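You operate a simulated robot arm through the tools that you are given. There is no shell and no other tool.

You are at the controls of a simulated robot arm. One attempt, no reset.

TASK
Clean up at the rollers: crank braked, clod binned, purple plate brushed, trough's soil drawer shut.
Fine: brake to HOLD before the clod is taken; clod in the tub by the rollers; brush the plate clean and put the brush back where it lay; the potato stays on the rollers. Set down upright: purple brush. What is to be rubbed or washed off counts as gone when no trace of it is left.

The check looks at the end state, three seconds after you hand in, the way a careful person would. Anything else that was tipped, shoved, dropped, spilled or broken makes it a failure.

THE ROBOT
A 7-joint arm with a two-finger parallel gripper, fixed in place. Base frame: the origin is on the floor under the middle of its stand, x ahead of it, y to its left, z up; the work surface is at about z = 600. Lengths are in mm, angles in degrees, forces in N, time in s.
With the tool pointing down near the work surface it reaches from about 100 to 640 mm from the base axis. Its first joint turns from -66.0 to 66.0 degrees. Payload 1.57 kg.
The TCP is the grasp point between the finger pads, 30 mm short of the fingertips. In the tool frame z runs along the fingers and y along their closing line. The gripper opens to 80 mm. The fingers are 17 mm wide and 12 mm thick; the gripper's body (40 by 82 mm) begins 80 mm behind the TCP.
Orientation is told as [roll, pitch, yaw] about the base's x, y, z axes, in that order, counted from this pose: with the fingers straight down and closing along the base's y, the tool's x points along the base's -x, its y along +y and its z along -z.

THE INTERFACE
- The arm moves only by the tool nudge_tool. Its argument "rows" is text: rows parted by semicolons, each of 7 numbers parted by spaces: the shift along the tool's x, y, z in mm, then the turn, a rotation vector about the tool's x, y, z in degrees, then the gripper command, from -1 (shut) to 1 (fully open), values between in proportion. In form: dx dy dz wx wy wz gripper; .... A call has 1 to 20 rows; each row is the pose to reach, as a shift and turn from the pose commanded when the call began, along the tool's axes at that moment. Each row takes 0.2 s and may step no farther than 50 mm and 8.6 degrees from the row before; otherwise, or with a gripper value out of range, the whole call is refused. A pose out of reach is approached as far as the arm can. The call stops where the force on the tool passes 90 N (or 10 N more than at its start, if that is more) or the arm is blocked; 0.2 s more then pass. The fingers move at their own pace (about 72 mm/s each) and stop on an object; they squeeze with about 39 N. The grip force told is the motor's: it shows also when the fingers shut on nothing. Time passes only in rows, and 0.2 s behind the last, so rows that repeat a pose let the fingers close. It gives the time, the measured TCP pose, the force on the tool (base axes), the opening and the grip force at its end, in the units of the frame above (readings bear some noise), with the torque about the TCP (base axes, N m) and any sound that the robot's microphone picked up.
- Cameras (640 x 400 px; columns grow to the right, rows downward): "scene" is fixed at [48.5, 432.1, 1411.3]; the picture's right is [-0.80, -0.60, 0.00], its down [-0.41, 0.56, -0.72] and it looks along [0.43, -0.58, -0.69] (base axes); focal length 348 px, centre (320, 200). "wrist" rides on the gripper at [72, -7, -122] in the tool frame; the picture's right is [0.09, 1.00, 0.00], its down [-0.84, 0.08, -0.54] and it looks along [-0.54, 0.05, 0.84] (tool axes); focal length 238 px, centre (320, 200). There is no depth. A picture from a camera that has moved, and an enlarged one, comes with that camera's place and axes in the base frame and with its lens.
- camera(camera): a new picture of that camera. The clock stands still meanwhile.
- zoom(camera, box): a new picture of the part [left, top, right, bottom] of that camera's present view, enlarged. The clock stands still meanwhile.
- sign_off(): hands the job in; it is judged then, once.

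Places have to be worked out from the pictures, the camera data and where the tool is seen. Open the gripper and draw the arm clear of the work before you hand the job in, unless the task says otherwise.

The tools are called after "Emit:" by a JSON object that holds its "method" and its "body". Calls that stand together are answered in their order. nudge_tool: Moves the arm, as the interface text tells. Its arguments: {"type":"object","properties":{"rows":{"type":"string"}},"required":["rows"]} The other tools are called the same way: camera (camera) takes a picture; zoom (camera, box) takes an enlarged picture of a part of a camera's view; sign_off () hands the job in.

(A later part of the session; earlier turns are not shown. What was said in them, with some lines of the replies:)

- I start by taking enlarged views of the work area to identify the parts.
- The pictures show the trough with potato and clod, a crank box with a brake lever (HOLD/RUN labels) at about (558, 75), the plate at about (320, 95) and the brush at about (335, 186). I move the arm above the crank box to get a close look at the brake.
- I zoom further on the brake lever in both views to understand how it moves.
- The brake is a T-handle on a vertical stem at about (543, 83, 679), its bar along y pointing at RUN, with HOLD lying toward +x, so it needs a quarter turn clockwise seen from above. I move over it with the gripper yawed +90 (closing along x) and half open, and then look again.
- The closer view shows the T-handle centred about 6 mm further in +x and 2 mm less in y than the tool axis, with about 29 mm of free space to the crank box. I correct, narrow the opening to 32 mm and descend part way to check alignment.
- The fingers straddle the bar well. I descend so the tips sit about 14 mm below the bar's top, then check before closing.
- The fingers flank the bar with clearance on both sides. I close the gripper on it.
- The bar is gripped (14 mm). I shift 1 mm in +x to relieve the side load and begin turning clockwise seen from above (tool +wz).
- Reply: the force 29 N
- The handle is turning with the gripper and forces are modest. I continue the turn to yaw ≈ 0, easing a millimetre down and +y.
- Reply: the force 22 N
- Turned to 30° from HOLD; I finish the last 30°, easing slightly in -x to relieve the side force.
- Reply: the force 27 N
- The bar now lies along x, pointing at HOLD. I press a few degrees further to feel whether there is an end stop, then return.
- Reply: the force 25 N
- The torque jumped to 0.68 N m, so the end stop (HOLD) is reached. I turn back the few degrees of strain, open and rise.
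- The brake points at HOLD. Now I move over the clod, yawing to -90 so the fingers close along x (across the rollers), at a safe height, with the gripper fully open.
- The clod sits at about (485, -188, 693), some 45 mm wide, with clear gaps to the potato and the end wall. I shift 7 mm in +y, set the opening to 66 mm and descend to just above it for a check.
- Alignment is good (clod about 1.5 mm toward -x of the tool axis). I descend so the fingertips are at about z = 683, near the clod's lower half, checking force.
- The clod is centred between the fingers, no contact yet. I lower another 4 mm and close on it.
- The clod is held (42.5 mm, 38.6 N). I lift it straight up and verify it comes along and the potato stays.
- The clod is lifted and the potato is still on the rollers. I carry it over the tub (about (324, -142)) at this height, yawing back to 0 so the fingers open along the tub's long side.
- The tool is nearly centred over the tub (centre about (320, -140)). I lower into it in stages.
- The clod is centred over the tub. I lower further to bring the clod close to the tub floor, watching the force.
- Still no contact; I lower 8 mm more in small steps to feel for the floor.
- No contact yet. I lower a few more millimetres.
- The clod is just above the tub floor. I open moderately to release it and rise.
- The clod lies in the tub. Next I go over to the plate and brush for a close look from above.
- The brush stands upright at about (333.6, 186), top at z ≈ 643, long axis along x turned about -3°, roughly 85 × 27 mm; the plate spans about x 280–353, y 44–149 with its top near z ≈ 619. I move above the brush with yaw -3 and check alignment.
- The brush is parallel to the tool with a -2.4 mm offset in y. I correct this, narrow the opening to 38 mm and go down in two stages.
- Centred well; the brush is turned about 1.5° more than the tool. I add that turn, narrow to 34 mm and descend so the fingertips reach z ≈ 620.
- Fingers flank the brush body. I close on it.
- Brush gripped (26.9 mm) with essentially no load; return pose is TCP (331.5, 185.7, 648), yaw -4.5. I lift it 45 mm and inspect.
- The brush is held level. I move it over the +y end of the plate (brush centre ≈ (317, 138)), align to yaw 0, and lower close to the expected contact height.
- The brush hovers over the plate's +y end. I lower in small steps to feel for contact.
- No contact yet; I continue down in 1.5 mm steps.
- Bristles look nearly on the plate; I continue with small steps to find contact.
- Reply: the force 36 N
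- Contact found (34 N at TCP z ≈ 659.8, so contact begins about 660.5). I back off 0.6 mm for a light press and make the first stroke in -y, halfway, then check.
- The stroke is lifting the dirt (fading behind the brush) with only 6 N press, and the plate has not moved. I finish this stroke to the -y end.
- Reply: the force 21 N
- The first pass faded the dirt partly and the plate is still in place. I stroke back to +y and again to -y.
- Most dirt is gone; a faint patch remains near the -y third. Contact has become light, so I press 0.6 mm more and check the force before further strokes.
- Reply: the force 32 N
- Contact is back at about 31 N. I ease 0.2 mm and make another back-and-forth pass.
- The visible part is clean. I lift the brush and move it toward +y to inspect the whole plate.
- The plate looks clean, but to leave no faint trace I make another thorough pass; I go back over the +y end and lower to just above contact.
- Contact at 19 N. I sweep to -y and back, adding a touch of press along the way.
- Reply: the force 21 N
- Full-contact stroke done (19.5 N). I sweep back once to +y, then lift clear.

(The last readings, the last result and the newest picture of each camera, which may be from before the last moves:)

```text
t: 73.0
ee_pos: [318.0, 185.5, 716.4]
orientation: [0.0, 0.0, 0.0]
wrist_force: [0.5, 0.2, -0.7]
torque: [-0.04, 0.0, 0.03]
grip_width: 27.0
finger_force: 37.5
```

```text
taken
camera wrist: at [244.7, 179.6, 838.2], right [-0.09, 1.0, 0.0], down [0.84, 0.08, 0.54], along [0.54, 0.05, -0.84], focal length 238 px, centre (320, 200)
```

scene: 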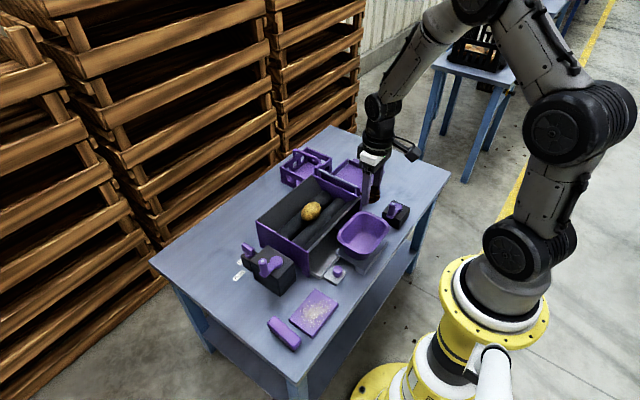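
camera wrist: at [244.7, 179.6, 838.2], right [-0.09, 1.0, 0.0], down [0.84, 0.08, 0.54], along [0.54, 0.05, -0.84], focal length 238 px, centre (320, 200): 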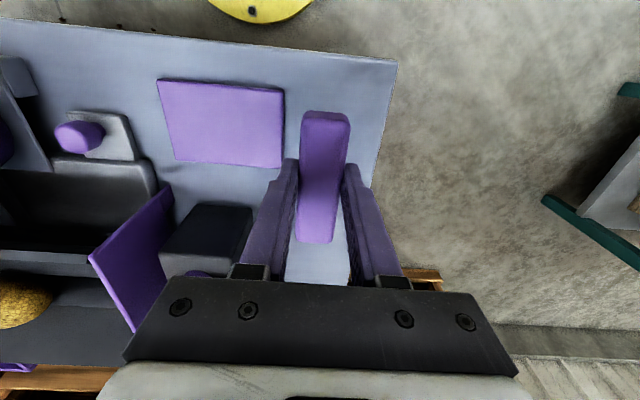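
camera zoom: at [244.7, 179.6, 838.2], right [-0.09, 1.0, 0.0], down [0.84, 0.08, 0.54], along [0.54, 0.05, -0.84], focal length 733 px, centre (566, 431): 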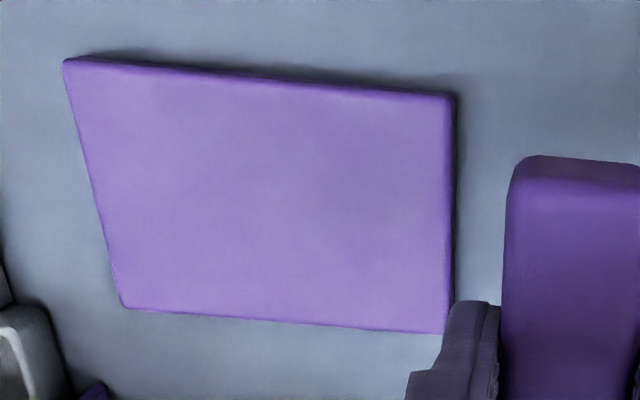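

The plate is uniformly clean and has not shifted. Now I return the brush to its original spot: +15.5 mm in x, +1 mm in y, yaw -4.5, lowering toward the table.

Emit:
{"method": "nudge_tool", "body": {"rows": "-5 0 0 0 0 1.5 -1; -10 1 0 0 0 3 -1; -15.5 1 0 0 0 4.5 -1; -15.5 1 20 0 0 4.5 -1; -15.5 1 40 0 0 4.5 -1; -15.5 1 55 0 0 4.5 -1; -15.5 1 64 0 0 4.5 -1; -15.5 1 64 0 0 4.5 -1"}}

Emit:
{"method": "zoom", "body": {"camera": "wrist", "box": [220, 50, 420, 220]}}

Emit:
{"method": "zoom", "body": {"camera": "scene", "box": [250, 270, 350, 360]}}

```text
t: 74.8
ee_pos: [333.6, 185.8, 652.4]
orientation: [0.1, 0.0, -4.5]
wrist_force: [0.4, -0.2, -0.8]
torque: [-0.02, -0.01, -0.02]
grip_width: 27.1
finger_force: 38.1
```

```text
2.35 times, centred on (320, 135) of wrist
camera zoom: at [260.0, 185.5, 775.1], right [-0.01, 1.0, 0.0], down [0.84, 0.01, 0.54], along [0.54, 0.01, -0.84], focal length 561 px, centre (320, 353)
```

zoom: 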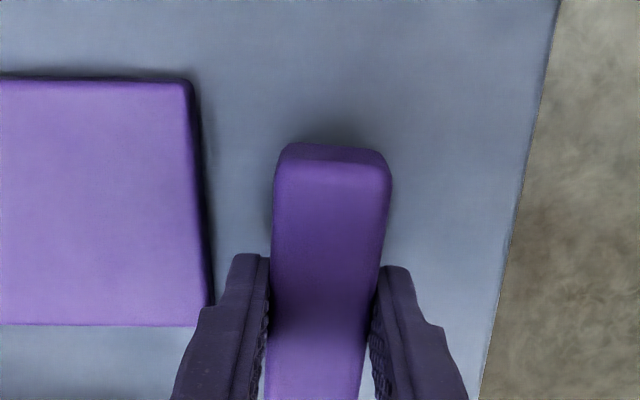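

```text
4.44 times, centred on (300, 315) of scene
camera zoom: at [48.5, 432.1, 1411.3], right [-0.8, -0.6, 0.0], down [-0.41, 0.56, -0.72], along [0.43, -0.58, -0.69], focal length 1548 px, centre (409, -311)
```

zoom: 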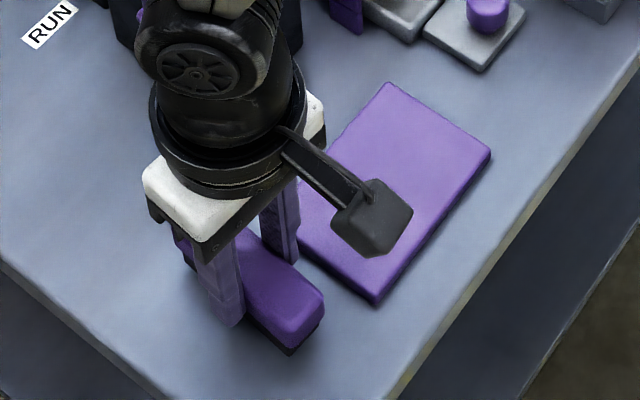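

The brush is just above its home spot in the same alignment. I lower in small steps until it touches.

Emit:
{"method": "nudge_tool", "body": {"rows": "0 0 1.5 0 0 0 -1; 0 0 3 0 0 0 -1; 0 0 4 0 0 0 -1; 0 0 4 0 0 0 -1"}}

```text
t: 75.8
ee_pos: [331.7, 186.3, 650.3]
orientation: [0.0, 0.0, -4.5]
wrist_force: [-0.9, 0.3, -0.7]
torque: [-0.01, 0.01, -0.01]
grip_width: 27.0
finger_force: 38.2
```

Emit:
{"method": "nudge_tool", "body": {"rows": "0 0 0.7 0 0 0 -1; 0 0 1.4 0 0 0 -1; 0 0 1.4 0 0 0 -1"}}

```text
t: 76.6
ee_pos: [333.0, 187.0, 648.8]
orientation: [-0.1, 0.0, -4.5]
wrist_force: [-0.4, -0.1, -0.5]
torque: [-0.01, 0.01, -0.02]
grip_width: 27.0
finger_force: 37.8
```

Emit:
{"method": "nudge_tool", "body": {"rows": "0 0 0.6 0 0 0 -1; 0 0 1.2 0 0 0 -1; 0 0 1.2 0 0 0 -1"}}

```text
t: 77.4
ee_pos: [332.8, 185.8, 646.4]
orientation: [-0.1, 0.0, -4.5]
wrist_force: [0.1, 0.5, -0.8]
torque: [0.01, -0.04, -0.04]
grip_width: 27.1
finger_force: 37.0
```

Emit:
{"method": "nudge_tool", "body": {"rows": "0 0 0.4 0 0 0 -1; 0 0 0.8 0 0 0 -1; 0 0 0.8 0 0 0 -1"}}

Emit:
{"method": "zoom", "body": {"camera": "scene", "box": [275, 315, 315, 355]}}

```text
t: 78.2
ee_pos: [333.3, 185.6, 645.4]
orientation: [0.1, 0.0, -4.5]
wrist_force: [-0.3, 0.5, -0.8]
torque: [0.02, -0.02, -0.02]
grip_width: 26.8
finger_force: 37.4
```

```text
10.00 times, centred on (295, 335) of scene
camera zoom: at [48.5, 432.1, 1411.3], right [-0.8, -0.6, 0.0], down [-0.41, 0.56, -0.72], along [0.43, -0.58, -0.69], focal length 3484 px, centre (570, -1150)
```

zoom: 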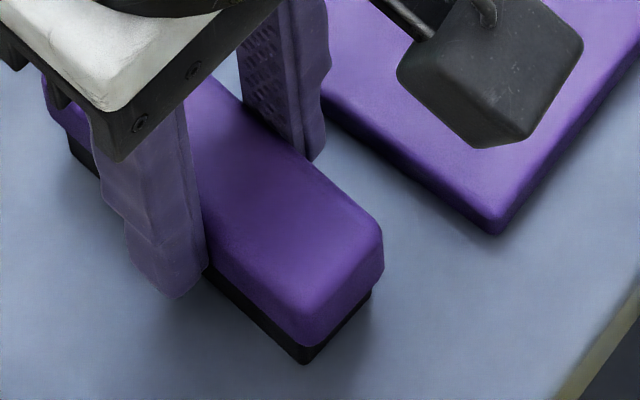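

Emit:
{"method": "nudge_tool", "body": {"rows": "0 0 0.5 0 0 0 -1; 0 0 1 0 0 0 -1; 0 0 1 0 0 0 -1"}}

```text
t: 79.0
ee_pos: [333.7, 184.7, 644.4]
orientation: [0.1, -0.2, -4.5]
wrist_force: [1.4, -0.5, 3.3]
torque: [0.0, 0.1, -0.01]
grip_width: 27.1
finger_force: 37.9
```

Light contact (about 4 N). I open gently to 34 mm and rise straight up.

Emit:
{"method": "nudge_tool", "body": {"rows": "0 0 0 0 0 0 -0.15; 0 0 0 0 0 0 -0.15; 0 0 0 0 0 0 -0.15; 0 0 -10 0 0 0 -0.15; 0 0 -30 0 0 0 -0.15; 0 0 -60 0 0 0 0.2; 0 0 -100 0 0 0 0.2; 0 0 -140 0 0 0 0.2; 0 0 -140 0 0 0 0.2"}}

Emit:
{"method": "zoom", "body": {"camera": "wrist", "box": [180, 30, 380, 190]}}

Emit:
{"method": "zoom", "body": {"camera": "scene", "box": [250, 270, 350, 360]}}

```text
t: 81.0
ee_pos: [333.1, 185.7, 783.1]
orientation: [-0.1, 0.1, -4.5]
wrist_force: [0.0, 1.0, 0.0]
torque: [0.01, -0.01, -0.02]
grip_width: 47.9
finger_force: 0.0
```

```text
2.50 times, centred on (280, 110) of wrist
camera zoom: at [259.1, 185.3, 903.8], right [-0.01, 1.0, 0.0], down [0.84, 0.01, 0.54], along [0.54, 0.01, -0.84], focal length 596 px, centre (420, 425)
```

zoom: 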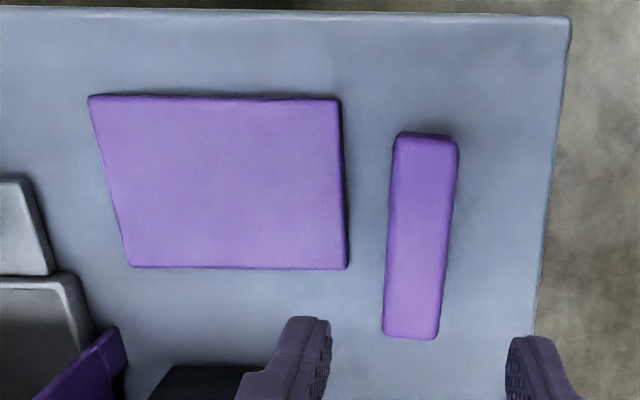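

```text
4.44 times, centred on (300, 315) of scene
camera zoom: at [48.5, 432.1, 1411.3], right [-0.8, -0.6, 0.0], down [-0.41, 0.56, -0.72], along [0.43, -0.58, -0.69], focal length 1548 px, centre (409, -311)
```

zoom: 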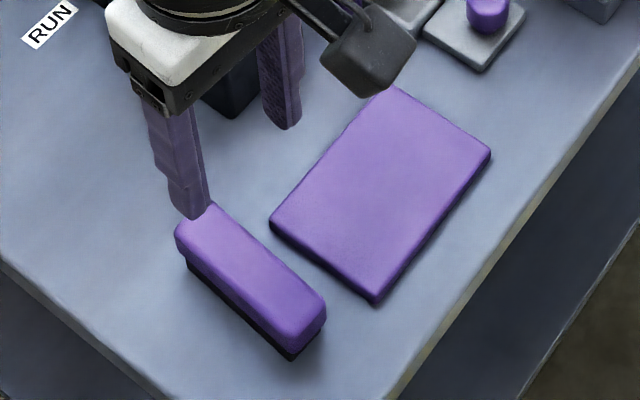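

The brush is back upright on its spot. Now the drawer: I move over toward the knob (about (330, -27)) to look at it closely.

Emit:
{"method": "nudge_tool", "body": {"rows": "10 -45 -20 0 0 0 0.2; 20 -92 -30 0 0 -2 0.2; 35 -140 -30 0 0 -4.5 0.2; 45 -185 -30 0 0 -4.5 0.2; 50 -215 -30 0 0 -4.5 -0.5; 50 -215 -30 0 0 -4.5 -0.5"}}

Emit:
{"method": "camera", "body": {"camera": "wrist"}}

Emit:
{"method": "zoom", "body": {"camera": "scene", "box": [290, 200, 400, 300]}}

```text
refused: row 1 steps farther than a row can; nothing moved
```

```text
taken
camera wrist: at [259.1, 185.3, 903.8], right [-0.01, 1.0, 0.0], down [0.84, 0.01, 0.54], along [0.54, 0.01, -0.84], focal length 238 px, centre (320, 200)
```

wrist: 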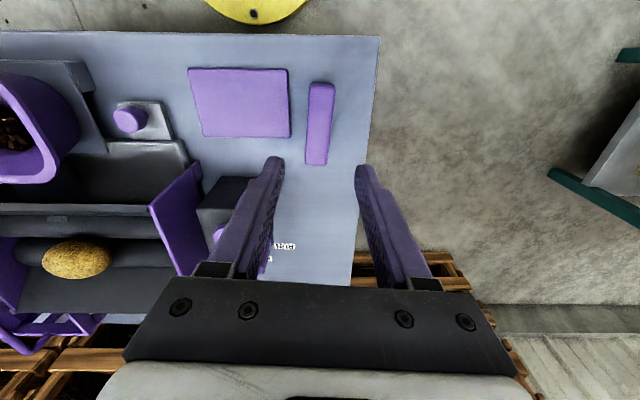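

```text
4.00 times, centred on (345, 250) of scene
camera zoom: at [48.5, 432.1, 1411.3], right [-0.8, -0.6, 0.0], down [-0.41, 0.56, -0.72], along [0.43, -0.58, -0.69], focal length 1394 px, centre (220, 0)
```

zoom: 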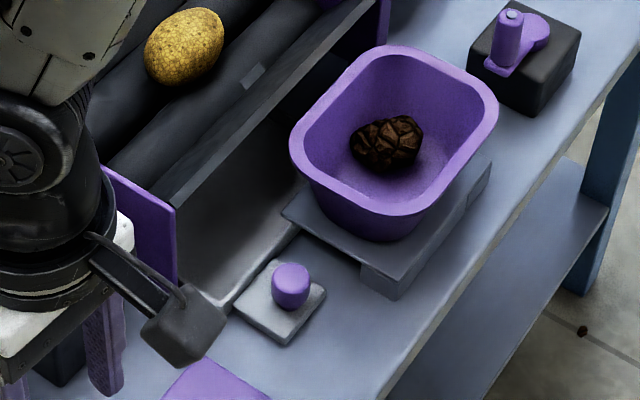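

The first row was slightly too long, so nothing moved; I repeat with smaller steps.

Emit:
{"method": "nudge_tool", "body": {"rows": "8 -36 -20 0 0 0 0.2; 18 -78 -30 0 0 -2 0.2; 30 -120 -30 0 0 -4.5 0.2; 42 -164 -30 0 0 -4.5 0.2; 50 -206 -30 0 0 -4.5 -0.5; 50 -215 -30 0 0 -4.5 -0.5; 50 -215 -30 0 0 -4.5 -0.5"}}

Emit:
{"method": "camera", "body": {"camera": "wrist"}}

Emit:
{"method": "zoom", "body": {"camera": "scene", "box": [290, 200, 400, 300]}}

```text
t: 82.6
ee_pos: [265.2, -23.3, 814.6]
orientation: [-0.1, 0.0, 0.0]
wrist_force: [-0.4, 0.1, 0.0]
torque: [0.01, 0.03, 0.01]
grip_width: 19.9
finger_force: 0.1
```

```text
taken
camera wrist: at [193.0, -29.4, 937.1], right [-0.09, 1.0, 0.0], down [0.84, 0.08, 0.54], along [0.54, 0.05, -0.84], focal length 238 px, centre (320, 200)
```

wrist: 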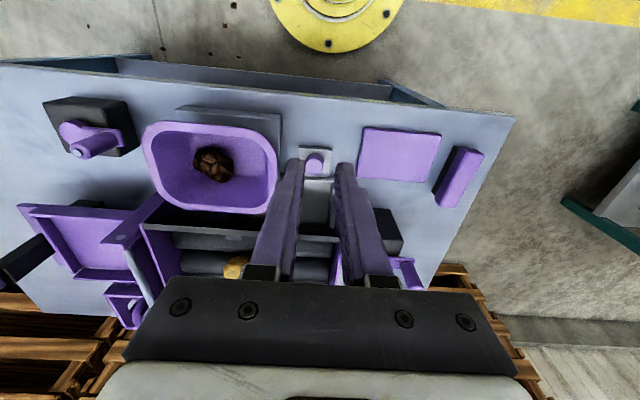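

```text
4.00 times, centred on (345, 250) of scene
camera zoom: at [48.5, 432.1, 1411.3], right [-0.8, -0.6, 0.0], down [-0.41, 0.56, -0.72], along [0.43, -0.58, -0.69], focal length 1394 px, centre (220, 0)
```

zoom: 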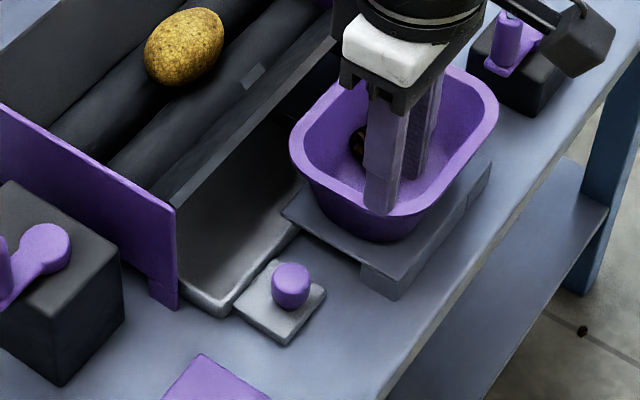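

Emit:
{"method": "zoom", "body": {"camera": "wrist", "box": [240, 120, 420, 290]}}

Emit:
{"method": "zoom", "body": {"camera": "scene", "box": [320, 240, 380, 295]}}

```text
2.35 times, centred on (330, 205) of wrist
camera zoom: at [193.0, -29.4, 937.1], right [-0.09, 1.0, 0.0], down [0.84, 0.08, 0.54], along [0.54, 0.05, -0.84], focal length 561 px, centre (296, 188)
```

zoom: 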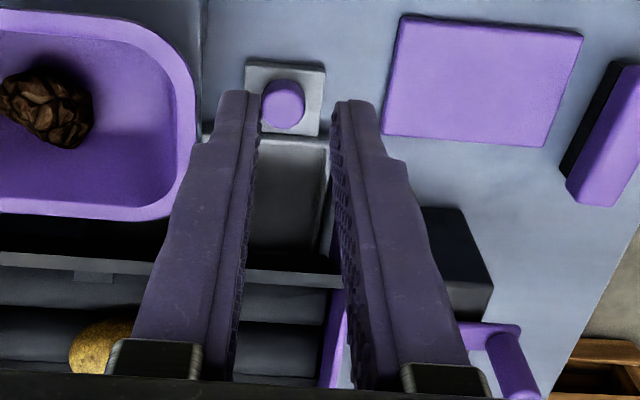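

```text
7.27 times, centred on (350, 268) of scene
camera zoom: at [48.5, 432.1, 1411.3], right [-0.8, -0.6, 0.0], down [-0.41, 0.56, -0.72], along [0.43, -0.58, -0.69], focal length 2534 px, centre (102, -291)
```

zoom: 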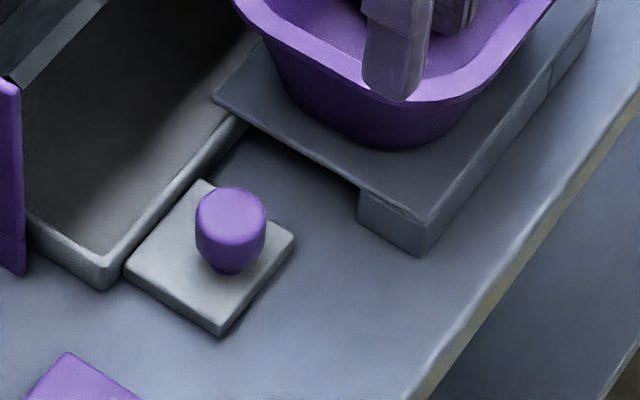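

The knob is centred near (329, -26), z ≈ 622–650, on the drawer's front tab; the trough's front wall top is at about x 390, z 725, so with tips at z ≈ 630 the gripper clears it. I close the gripper and lower behind the knob (on its -x side).

Emit:
{"method": "nudge_tool", "body": {"rows": "0 -1 30 0 0 0 -1; 0 -2.5 60 0 0 0 -1; 0 -2.5 90 0 0 0 -1; 0 -2.5 115 0 0 0 -1; 0 -2.5 135 0 0 0 -1; 0 -2.5 154 0 0 0 -1; -15 -2.5 154 0 0 0 -1; -15 -2.5 154 0 0 0 -1"}}

Emit:
{"method": "zoom", "body": {"camera": "wrist", "box": [220, 90, 420, 260]}}

Emit:
{"method": "zoom", "body": {"camera": "scene", "box": [300, 200, 410, 300]}}

```text
t: 84.4
ee_pos: [280.6, -28.2, 662.0]
orientation: [0.0, 0.0, 0.0]
wrist_force: [0.4, -0.8, 0.6]
torque: [0.0, 0.01, -0.02]
grip_width: 0.0
finger_force: 20.5
```

```text
2.35 times, centred on (320, 175) of wrist
camera zoom: at [207.7, -33.5, 784.1], right [-0.09, 1.0, 0.0], down [0.84, 0.08, 0.54], along [0.54, 0.05, -0.84], focal length 561 px, centre (320, 259)
```

zoom: 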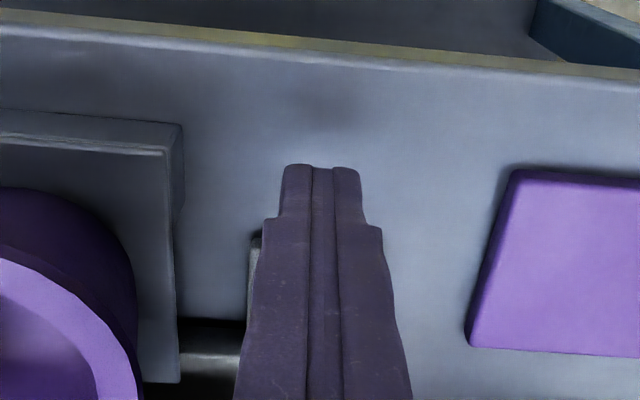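

```text
4.00 times, centred on (355, 250) of scene
camera zoom: at [48.5, 432.1, 1411.3], right [-0.8, -0.6, 0.0], down [-0.41, 0.56, -0.72], along [0.43, -0.58, -0.69], focal length 1394 px, centre (180, 0)
```

zoom: 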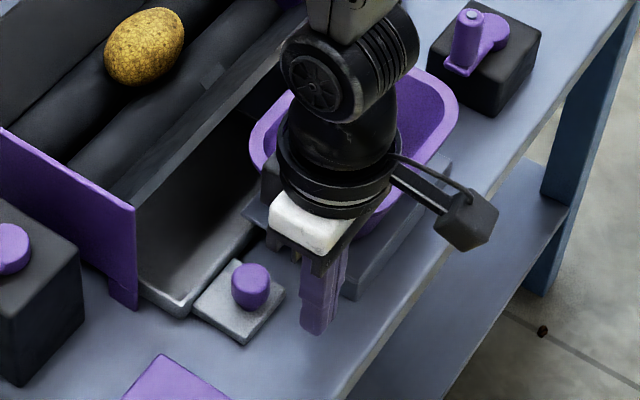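

The closed fingers are aligned behind the knob. I advance in +x to contact and push in small steps, watching force.

Emit:
{"method": "nudge_tool", "body": {"rows": "-8 1 0 0 0 0 -1; -16 1 0 0 0 0 -1; -22 1 0 0 0 0 -1; -26 1 0 0 0 0 -1; -30 1 0 0 0 0 -1; -34 1 0 0 0 0 -1; -34 1 0 0 0 0 -1"}}

Emit:
{"method": "zoom", "body": {"camera": "scene", "box": [300, 200, 410, 300]}}

```text
t: 86.0
ee_pos: [313.2, -26.7, 661.0]
orientation: [0.0, 0.0, 0.1]
wrist_force: [-1.9, 1.0, -0.5]
torque: [0.03, 0.07, 0.01]
grip_width: 0.3
finger_force: 21.4
```

```text
4.00 times, centred on (355, 250) of scene
camera zoom: at [48.5, 432.1, 1411.3], right [-0.8, -0.6, 0.0], down [-0.41, 0.56, -0.72], along [0.43, -0.58, -0.69], focal length 1394 px, centre (180, 0)
```

zoom: 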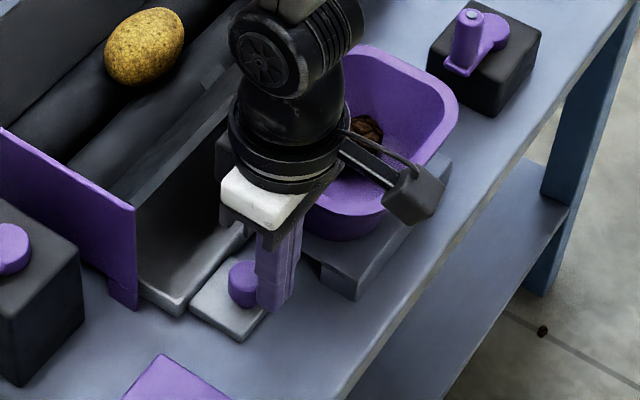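

The drawer has begun to move with very little force. I keep pushing gently.

Emit:
{"method": "nudge_tool", "body": {"rows": "-3 0 0 0 0 0 -1; -6 0 0 0 0 0 -1; -9 0 0 0 0 0 -1; -12 0 0 0 0 0 -1; -15 0 0 0 0 0 -1; -18 0 0 0 0 0 -1; -21 0 0 0 0 0 -1; -24 0 0 0 0 0 -1; -24 0 0 0 0 0 -1"}}

Emit:
{"method": "zoom", "body": {"camera": "scene", "box": [290, 200, 400, 300]}}

Emit:
{"method": "camera", "body": {"camera": "wrist"}}

```text
t: 88.0
ee_pos: [338.2, -24.7, 660.3]
orientation: [-0.1, 0.0, 0.0]
wrist_force: [-0.4, 1.3, 0.0]
torque: [-0.05, 0.0, -0.02]
grip_width: 0.0
finger_force: 21.1
```

```text
4.00 times, centred on (345, 250) of scene
camera zoom: at [48.5, 432.1, 1411.3], right [-0.8, -0.6, 0.0], down [-0.41, 0.56, -0.72], along [0.43, -0.58, -0.69], focal length 1394 px, centre (220, 0)
```

zoom: 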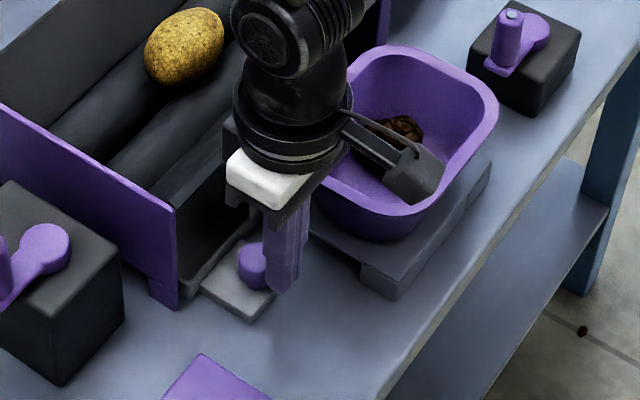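

```text
taken
camera wrist: at [265.1, -31.8, 783.1], right [-0.09, 1.0, 0.0], down [0.84, 0.08, 0.54], along [0.54, 0.05, -0.84], focal length 238 px, centre (320, 200)
```

wrist: 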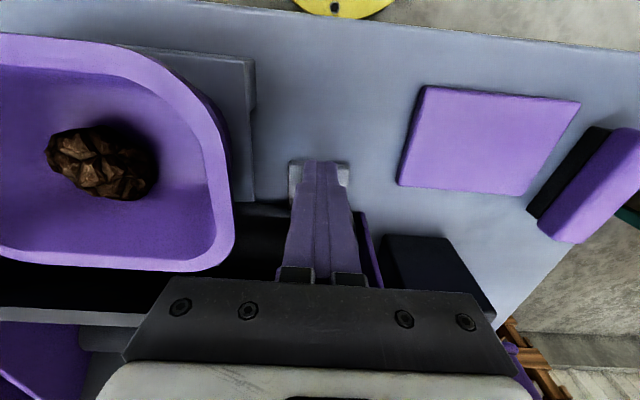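

The drawer moved about 25 mm without resistance. I continue, keeping an eye on clearance to the trough wall.

Emit:
{"method": "nudge_tool", "body": {"rows": "-3 0 0 0 0 0 -1; -6 0 0 0 0 0 -1; -9 0 0 0 0 0 -1; -12 0 0 0 0 0 -1; -15 0 0 0 0 0 -1; -18 0 0 0 0 0 -1; -20 0 0 0 0 0 -1; -20 0 0 0 0 0 -1"}}

Emit:
{"method": "zoom", "body": {"camera": "scene", "box": [290, 200, 400, 300]}}

```text
t: 89.8
ee_pos: [359.2, -25.4, 660.5]
orientation: [0.0, 0.0, 0.0]
wrist_force: [0.4, -0.6, 0.7]
torque: [0.0, 0.05, 0.01]
grip_width: 0.2
finger_force: 21.8
```

```text
4.00 times, centred on (345, 250) of scene
camera zoom: at [48.5, 432.1, 1411.3], right [-0.8, -0.6, 0.0], down [-0.41, 0.56, -0.72], along [0.43, -0.58, -0.69], focal length 1394 px, centre (220, 0)
```

zoom: 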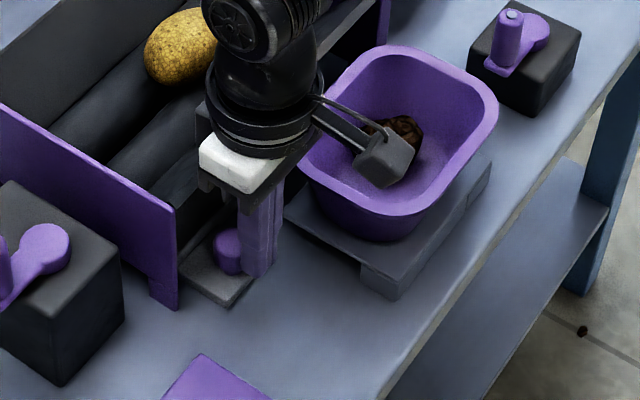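

Emit:
{"method": "camera", "body": {"camera": "wrist"}}

Emit:
{"method": "zoom", "body": {"camera": "scene", "box": [325, 225, 375, 280]}}

```text
taken
camera wrist: at [285.6, -32.2, 782.1], right [-0.09, 1.0, 0.0], down [0.84, 0.08, 0.54], along [0.54, 0.05, -0.84], focal length 238 px, centre (320, 200)
```

wrist: 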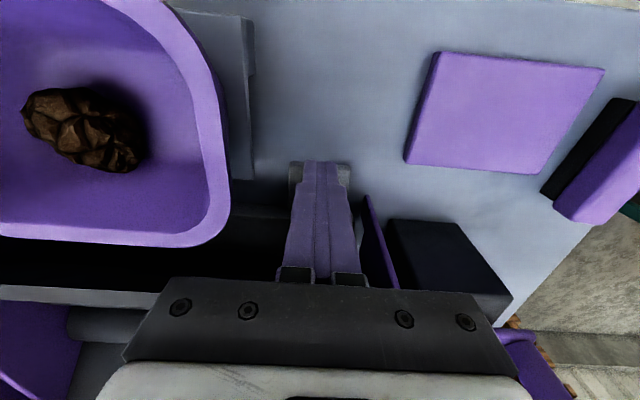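

```text
7.27 times, centred on (350, 252) of scene
camera zoom: at [48.5, 432.1, 1411.3], right [-0.8, -0.6, 0.0], down [-0.41, 0.56, -0.72], along [0.43, -0.58, -0.69], focal length 2534 px, centre (102, -182)
```

zoom: 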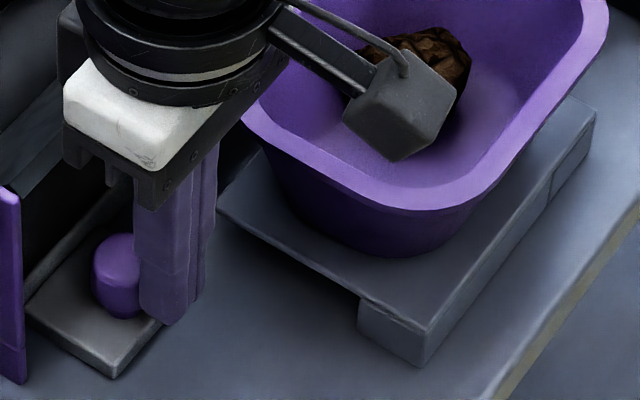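

The fingers still have about 15 mm before reaching the trough's front wall top (≈ x 394, z 715). I push another 12 mm in small steps, watching for the stop.

Emit:
{"method": "nudge_tool", "body": {"rows": "-2 0 0 0 0 0 -1; -4 0 0 0 0 0 -1; -6 0 0 0 0 0 -1; -8 0 0 0 0 0 -1; -10 0 0 0 0 0 -1; -12 0 0 0 0 0 -1; -12 0 0 0 0 0 -1"}}

Emit:
{"method": "zoom", "body": {"camera": "scene", "box": [315, 215, 375, 285]}}

Emit:
{"method": "camera", "body": {"camera": "wrist"}}

```text
t: 91.4
ee_pos: [366.4, -26.2, 660.0]
orientation: [0.0, 0.5, 0.0]
wrist_force: [-18.3, -1.3, 5.8]
torque: [-0.03, 0.53, 0.04]
grip_width: 0.0
finger_force: 21.7
```

```text
5.71 times, centred on (345, 250) of scene
camera zoom: at [48.1, 432.1, 1411.3], right [-0.8, -0.6, 0.0], down [-0.41, 0.56, -0.72], along [0.43, -0.58, -0.69], focal length 1991 px, centre (177, -86)
```

zoom: 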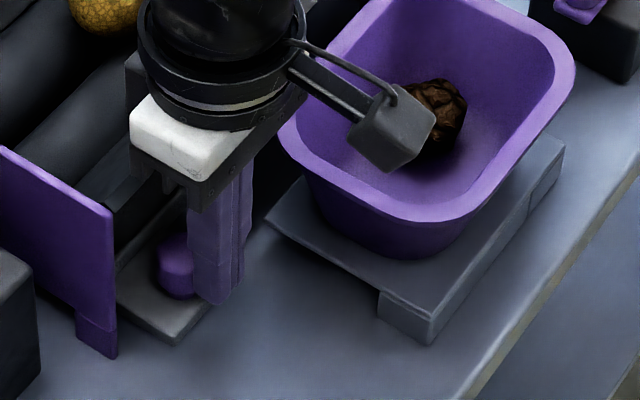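

```text
taken
camera wrist: at [294.7, -32.3, 782.5], right [-0.09, 1.0, 0.0], down [0.84, 0.08, 0.53], along [0.53, 0.05, -0.85], focal length 238 px, centre (320, 200)
```

wrist: 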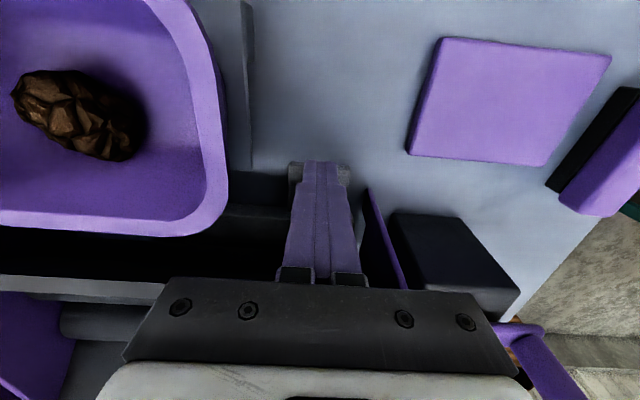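

The push met resistance (18 N, acting at fingertip height, so it is the drawer, not the wall). I press a bit further to be sure it is at its end stop.

Emit:
{"method": "nudge_tool", "body": {"rows": "-2 0 0 0 0 0 -1; -4 0 0 0 0 0 -1; -4 0 0 0 0 0 -1; -4 0 0 0 0 0 -1"}}

Emit:
{"method": "zoom", "body": {"camera": "scene", "box": [315, 215, 375, 285]}}

```text
t: 92.4
ee_pos: [366.0, -26.1, 658.4]
orientation: [0.1, 1.1, 0.0]
wrist_force: [-27.4, -5.6, 9.9]
torque: [-0.17, 0.76, -0.03]
grip_width: 0.0
finger_force: 21.4
```

```text
5.71 times, centred on (345, 250) of scene
camera zoom: at [47.9, 432.0, 1411.4], right [-0.8, -0.6, 0.0], down [-0.41, 0.56, -0.72], along [0.43, -0.58, -0.69], focal length 1991 px, centre (177, -86)
```

zoom: 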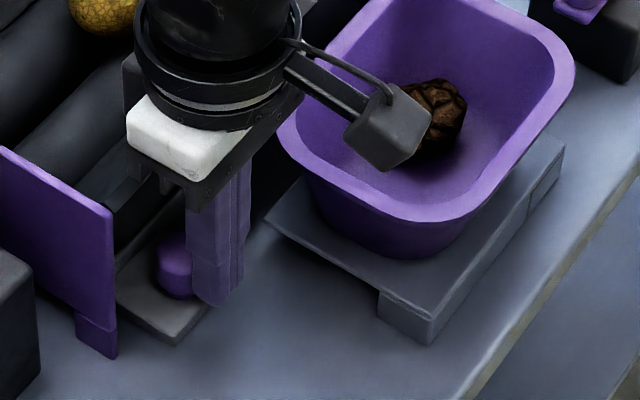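

The drawer does not move further: it is at its stop. I back off in -x and rise clear.

Emit:
{"method": "nudge_tool", "body": {"rows": "6 0 0 0 0 0 -1; 14 0 0 0 0 0 -1; 30 0 0 0 0 0 -1; 50 0 0 0 0 0 -1; 60 0 -20 0 0 0 -1; 60 0 -60 0 0 0 -1; 60 0 -105 0 0 0 -1; 60 0 -150 0 0 0 -1; 60 0 -195 0 0 0 0; 60 0 -195 0 0 0 0.5; 60 0 -195 0 0 0 0.5"}}

Emit:
{"method": "camera", "body": {"camera": "wrist"}}

Emit:
{"method": "zoom", "body": {"camera": "scene", "box": [250, 170, 410, 300]}}

```text
t: 94.8
ee_pos: [312.8, -24.7, 856.7]
orientation: [-0.1, 0.1, 0.0]
wrist_force: [-0.4, -0.2, -0.2]
torque: [-0.01, -0.01, 0.04]
grip_width: 59.8
finger_force: 0.1
```

```text
taken
camera wrist: at [239.7, -30.9, 977.7], right [-0.09, 1.0, 0.0], down [0.84, 0.08, 0.54], along [0.54, 0.05, -0.84], focal length 238 px, centre (320, 200)
```

wrist: 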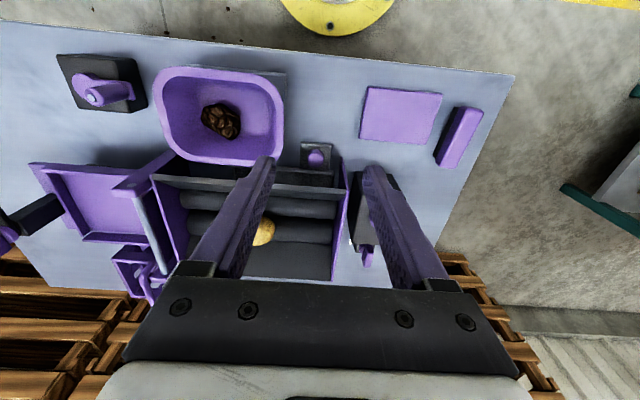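

```text
3.08 times, centred on (330, 235) of scene
camera zoom: at [48.5, 432.1, 1411.3], right [-0.8, -0.6, 0.0], down [-0.41, 0.56, -0.72], along [0.43, -0.58, -0.69], focal length 1072 px, centre (289, 92)
```

zoom: 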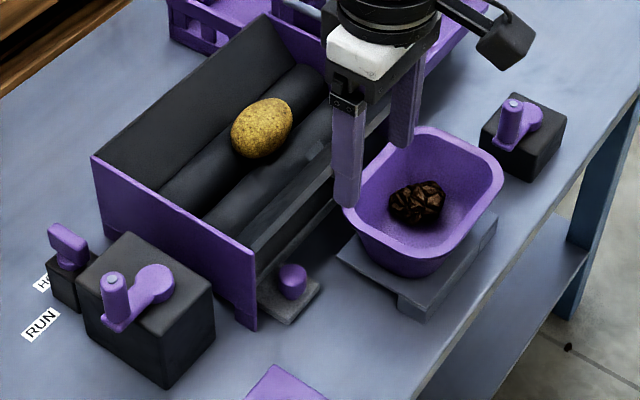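

The drawer sits closed. I open the gripper and draw the arm up and back, then do a final inspection of everything.

Emit:
{"method": "nudge_tool", "body": {"rows": "0 0 -40 0 0 0 1; 0 0 -80 0 0 0 1; 0 0 -120 0 0 0 1; 20 0 -150 0 0 0 1; 20 0 -150 0 0 0 1"}}

Emit:
{"method": "camera", "body": {"camera": "scene"}}

Emit:
{"method": "zoom", "body": {"camera": "scene", "box": [220, 220, 360, 355]}}

Emit:
{"method": "zoom", "body": {"camera": "scene", "box": [250, 140, 410, 280]}}

Emit:
{"method": "camera", "body": {"camera": "wrist"}}

```text
t: 96.0
ee_pos: [293.2, -25.5, 1006.0]
orientation: [0.0, 0.0, -0.1]
wrist_force: [-0.5, 0.9, 0.5]
torque: [-0.02, -0.02, 0.03]
grip_width: 80.1
finger_force: 0.0
```

```text
taken
```

scene: 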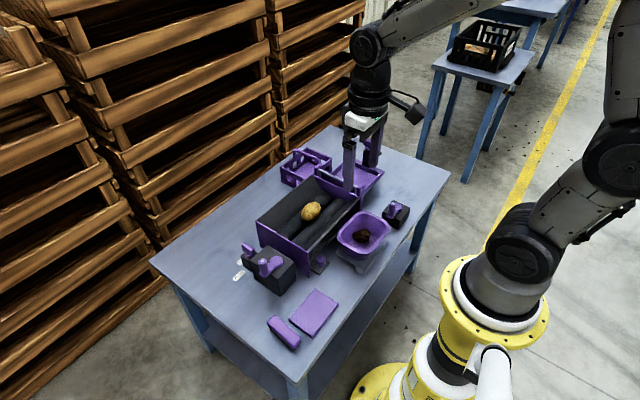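

```text
2.96 times, centred on (290, 288) of scene
camera zoom: at [48.4, 432.1, 1411.3], right [-0.8, -0.6, 0.0], down [-0.41, 0.56, -0.72], along [0.43, -0.58, -0.69], focal length 1032 px, centre (409, -59)
```

zoom: 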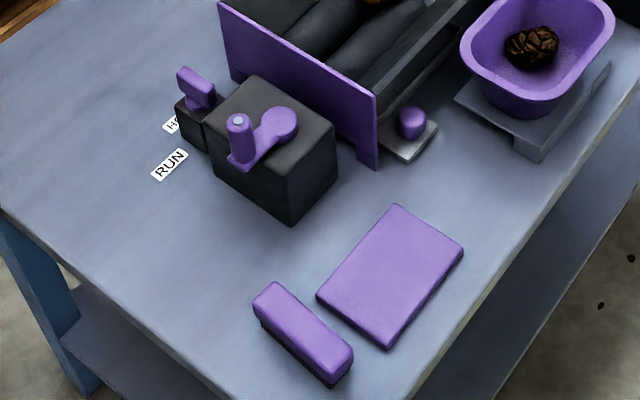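

```text
2.86 times, centred on (330, 210) of scene
camera zoom: at [48.4, 432.1, 1411.3], right [-0.8, -0.6, 0.0], down [-0.41, 0.56, -0.72], along [0.43, -0.58, -0.69], focal length 996 px, centre (291, 171)
```

zoom: 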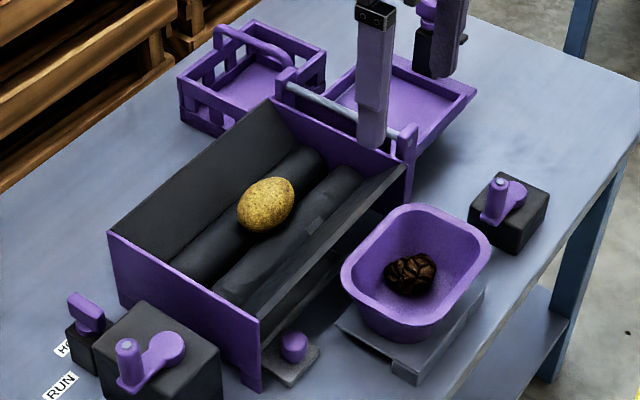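

```text
taken
camera wrist: at [220.3, -32.2, 1128.3], right [-0.09, 1.0, 0.0], down [0.84, 0.08, 0.54], along [0.54, 0.05, -0.84], focal length 238 px, centre (320, 200)
```

wrist: 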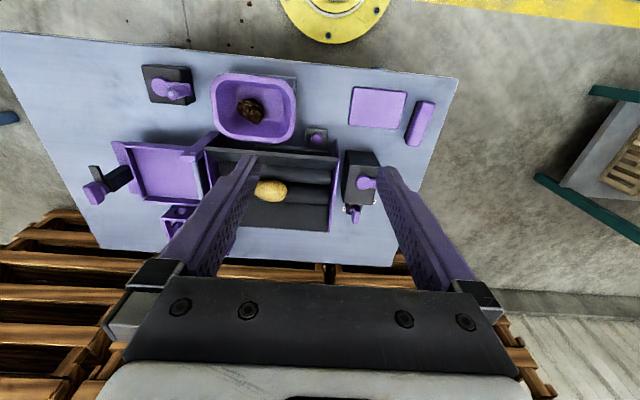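

Emit:
{"method": "zoom", "body": {"camera": "scene", "box": [295, 230, 345, 285]}}

Emit:
{"method": "zoom", "body": {"camera": "scene", "box": [285, 280, 345, 345]}}

Emit:
{"method": "zoom", "body": {"camera": "wrist", "box": [280, 70, 460, 230]}}

Emit:
{"method": "zoom", "body": {"camera": "wrist", "box": [335, 75, 425, 145]}}

```text
7.27 times, centred on (320, 258) of scene
camera zoom: at [48.4, 432.1, 1411.3], right [-0.8, -0.6, 0.0], down [-0.41, 0.56, -0.72], along [0.43, -0.58, -0.69], focal length 2534 px, centre (320, -218)
```

zoom: 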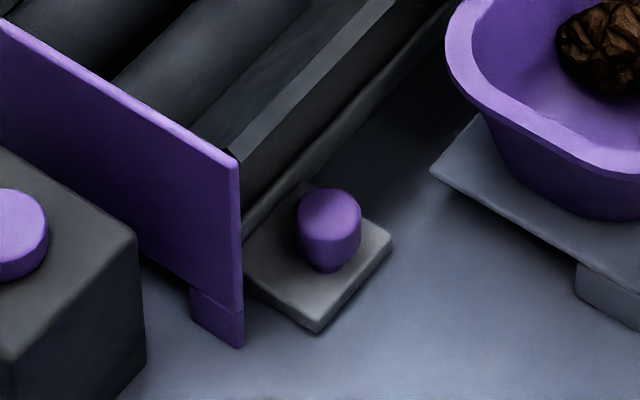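

```text
6.15 times, centred on (315, 312) of scene
camera zoom: at [48.4, 432.1, 1411.3], right [-0.8, -0.6, 0.0], down [-0.41, 0.56, -0.72], along [0.43, -0.58, -0.69], focal length 2144 px, centre (351, -492)
```

zoom: 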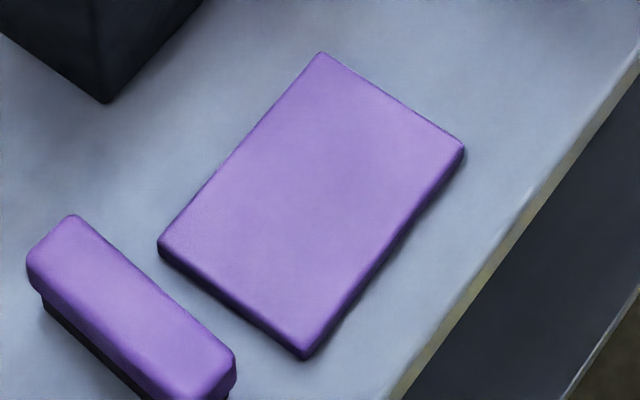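

```text
2.50 times, centred on (370, 150) of wrist
camera zoom: at [220.3, -32.2, 1128.3], right [-0.09, 1.0, 0.0], down [0.84, 0.08, 0.54], along [0.54, 0.05, -0.84], focal length 596 px, centre (195, 325)
```

zoom: 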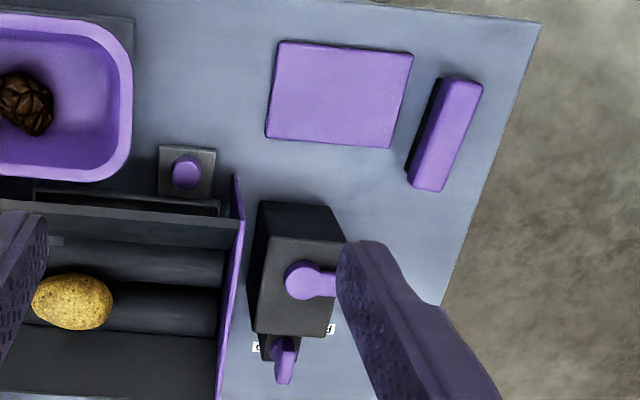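

```text
5.71 times, centred on (380, 110) of wrist
camera zoom: at [220.3, -32.2, 1128.3], right [-0.09, 1.0, 0.0], down [0.84, 0.08, 0.54], along [0.54, 0.05, -0.84], focal length 1362 px, centre (-23, 714)
```

zoom: 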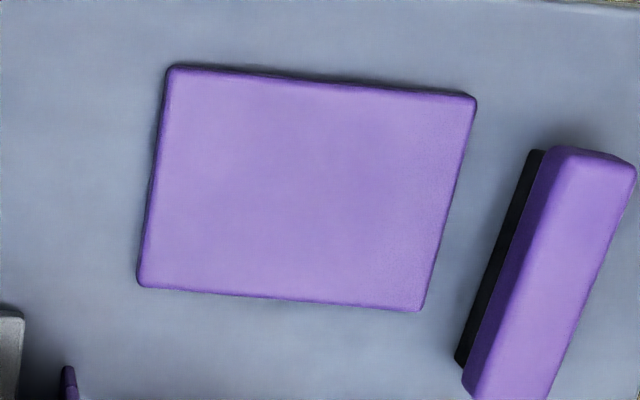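

Everything checks out: the brake points to HOLD, the clod is in the tub, and the potato is still on the rollers. The plate is clean, the brush stands upright where it lay, the drawer is at its stop, and the open gripper is well clear. I hand the job in.

Emit:
{"method": "sign_off", "body": {}}

```text
The job is handed in.
```

I did all four parts of the cleanup and handed the job in. The final pictures show everything in place, but I haven't seen the check's verdict.

- **Brake:** turned from RUN to HOLD until it reached its end stop, before I touched the clod.
- **Clod:** lifted off the rollers and released just above the floor of the tub. The potato stayed on the rollers.
- **Plate:** brushed in repeated passes until no dirt showed in the close-up views. The plate did not shift.
- **Brush:** set back upright in its original spot and alignment, within a few millimetres judging by the before and after pictures.
- **Drawer:** pushed in about 57 mm until it stopped. It did not move further at 27 N. At that stop, a thin edge of its front still shows under the trough's sloped wall.

The gripper is open and the arm is drawn up clear of the table.
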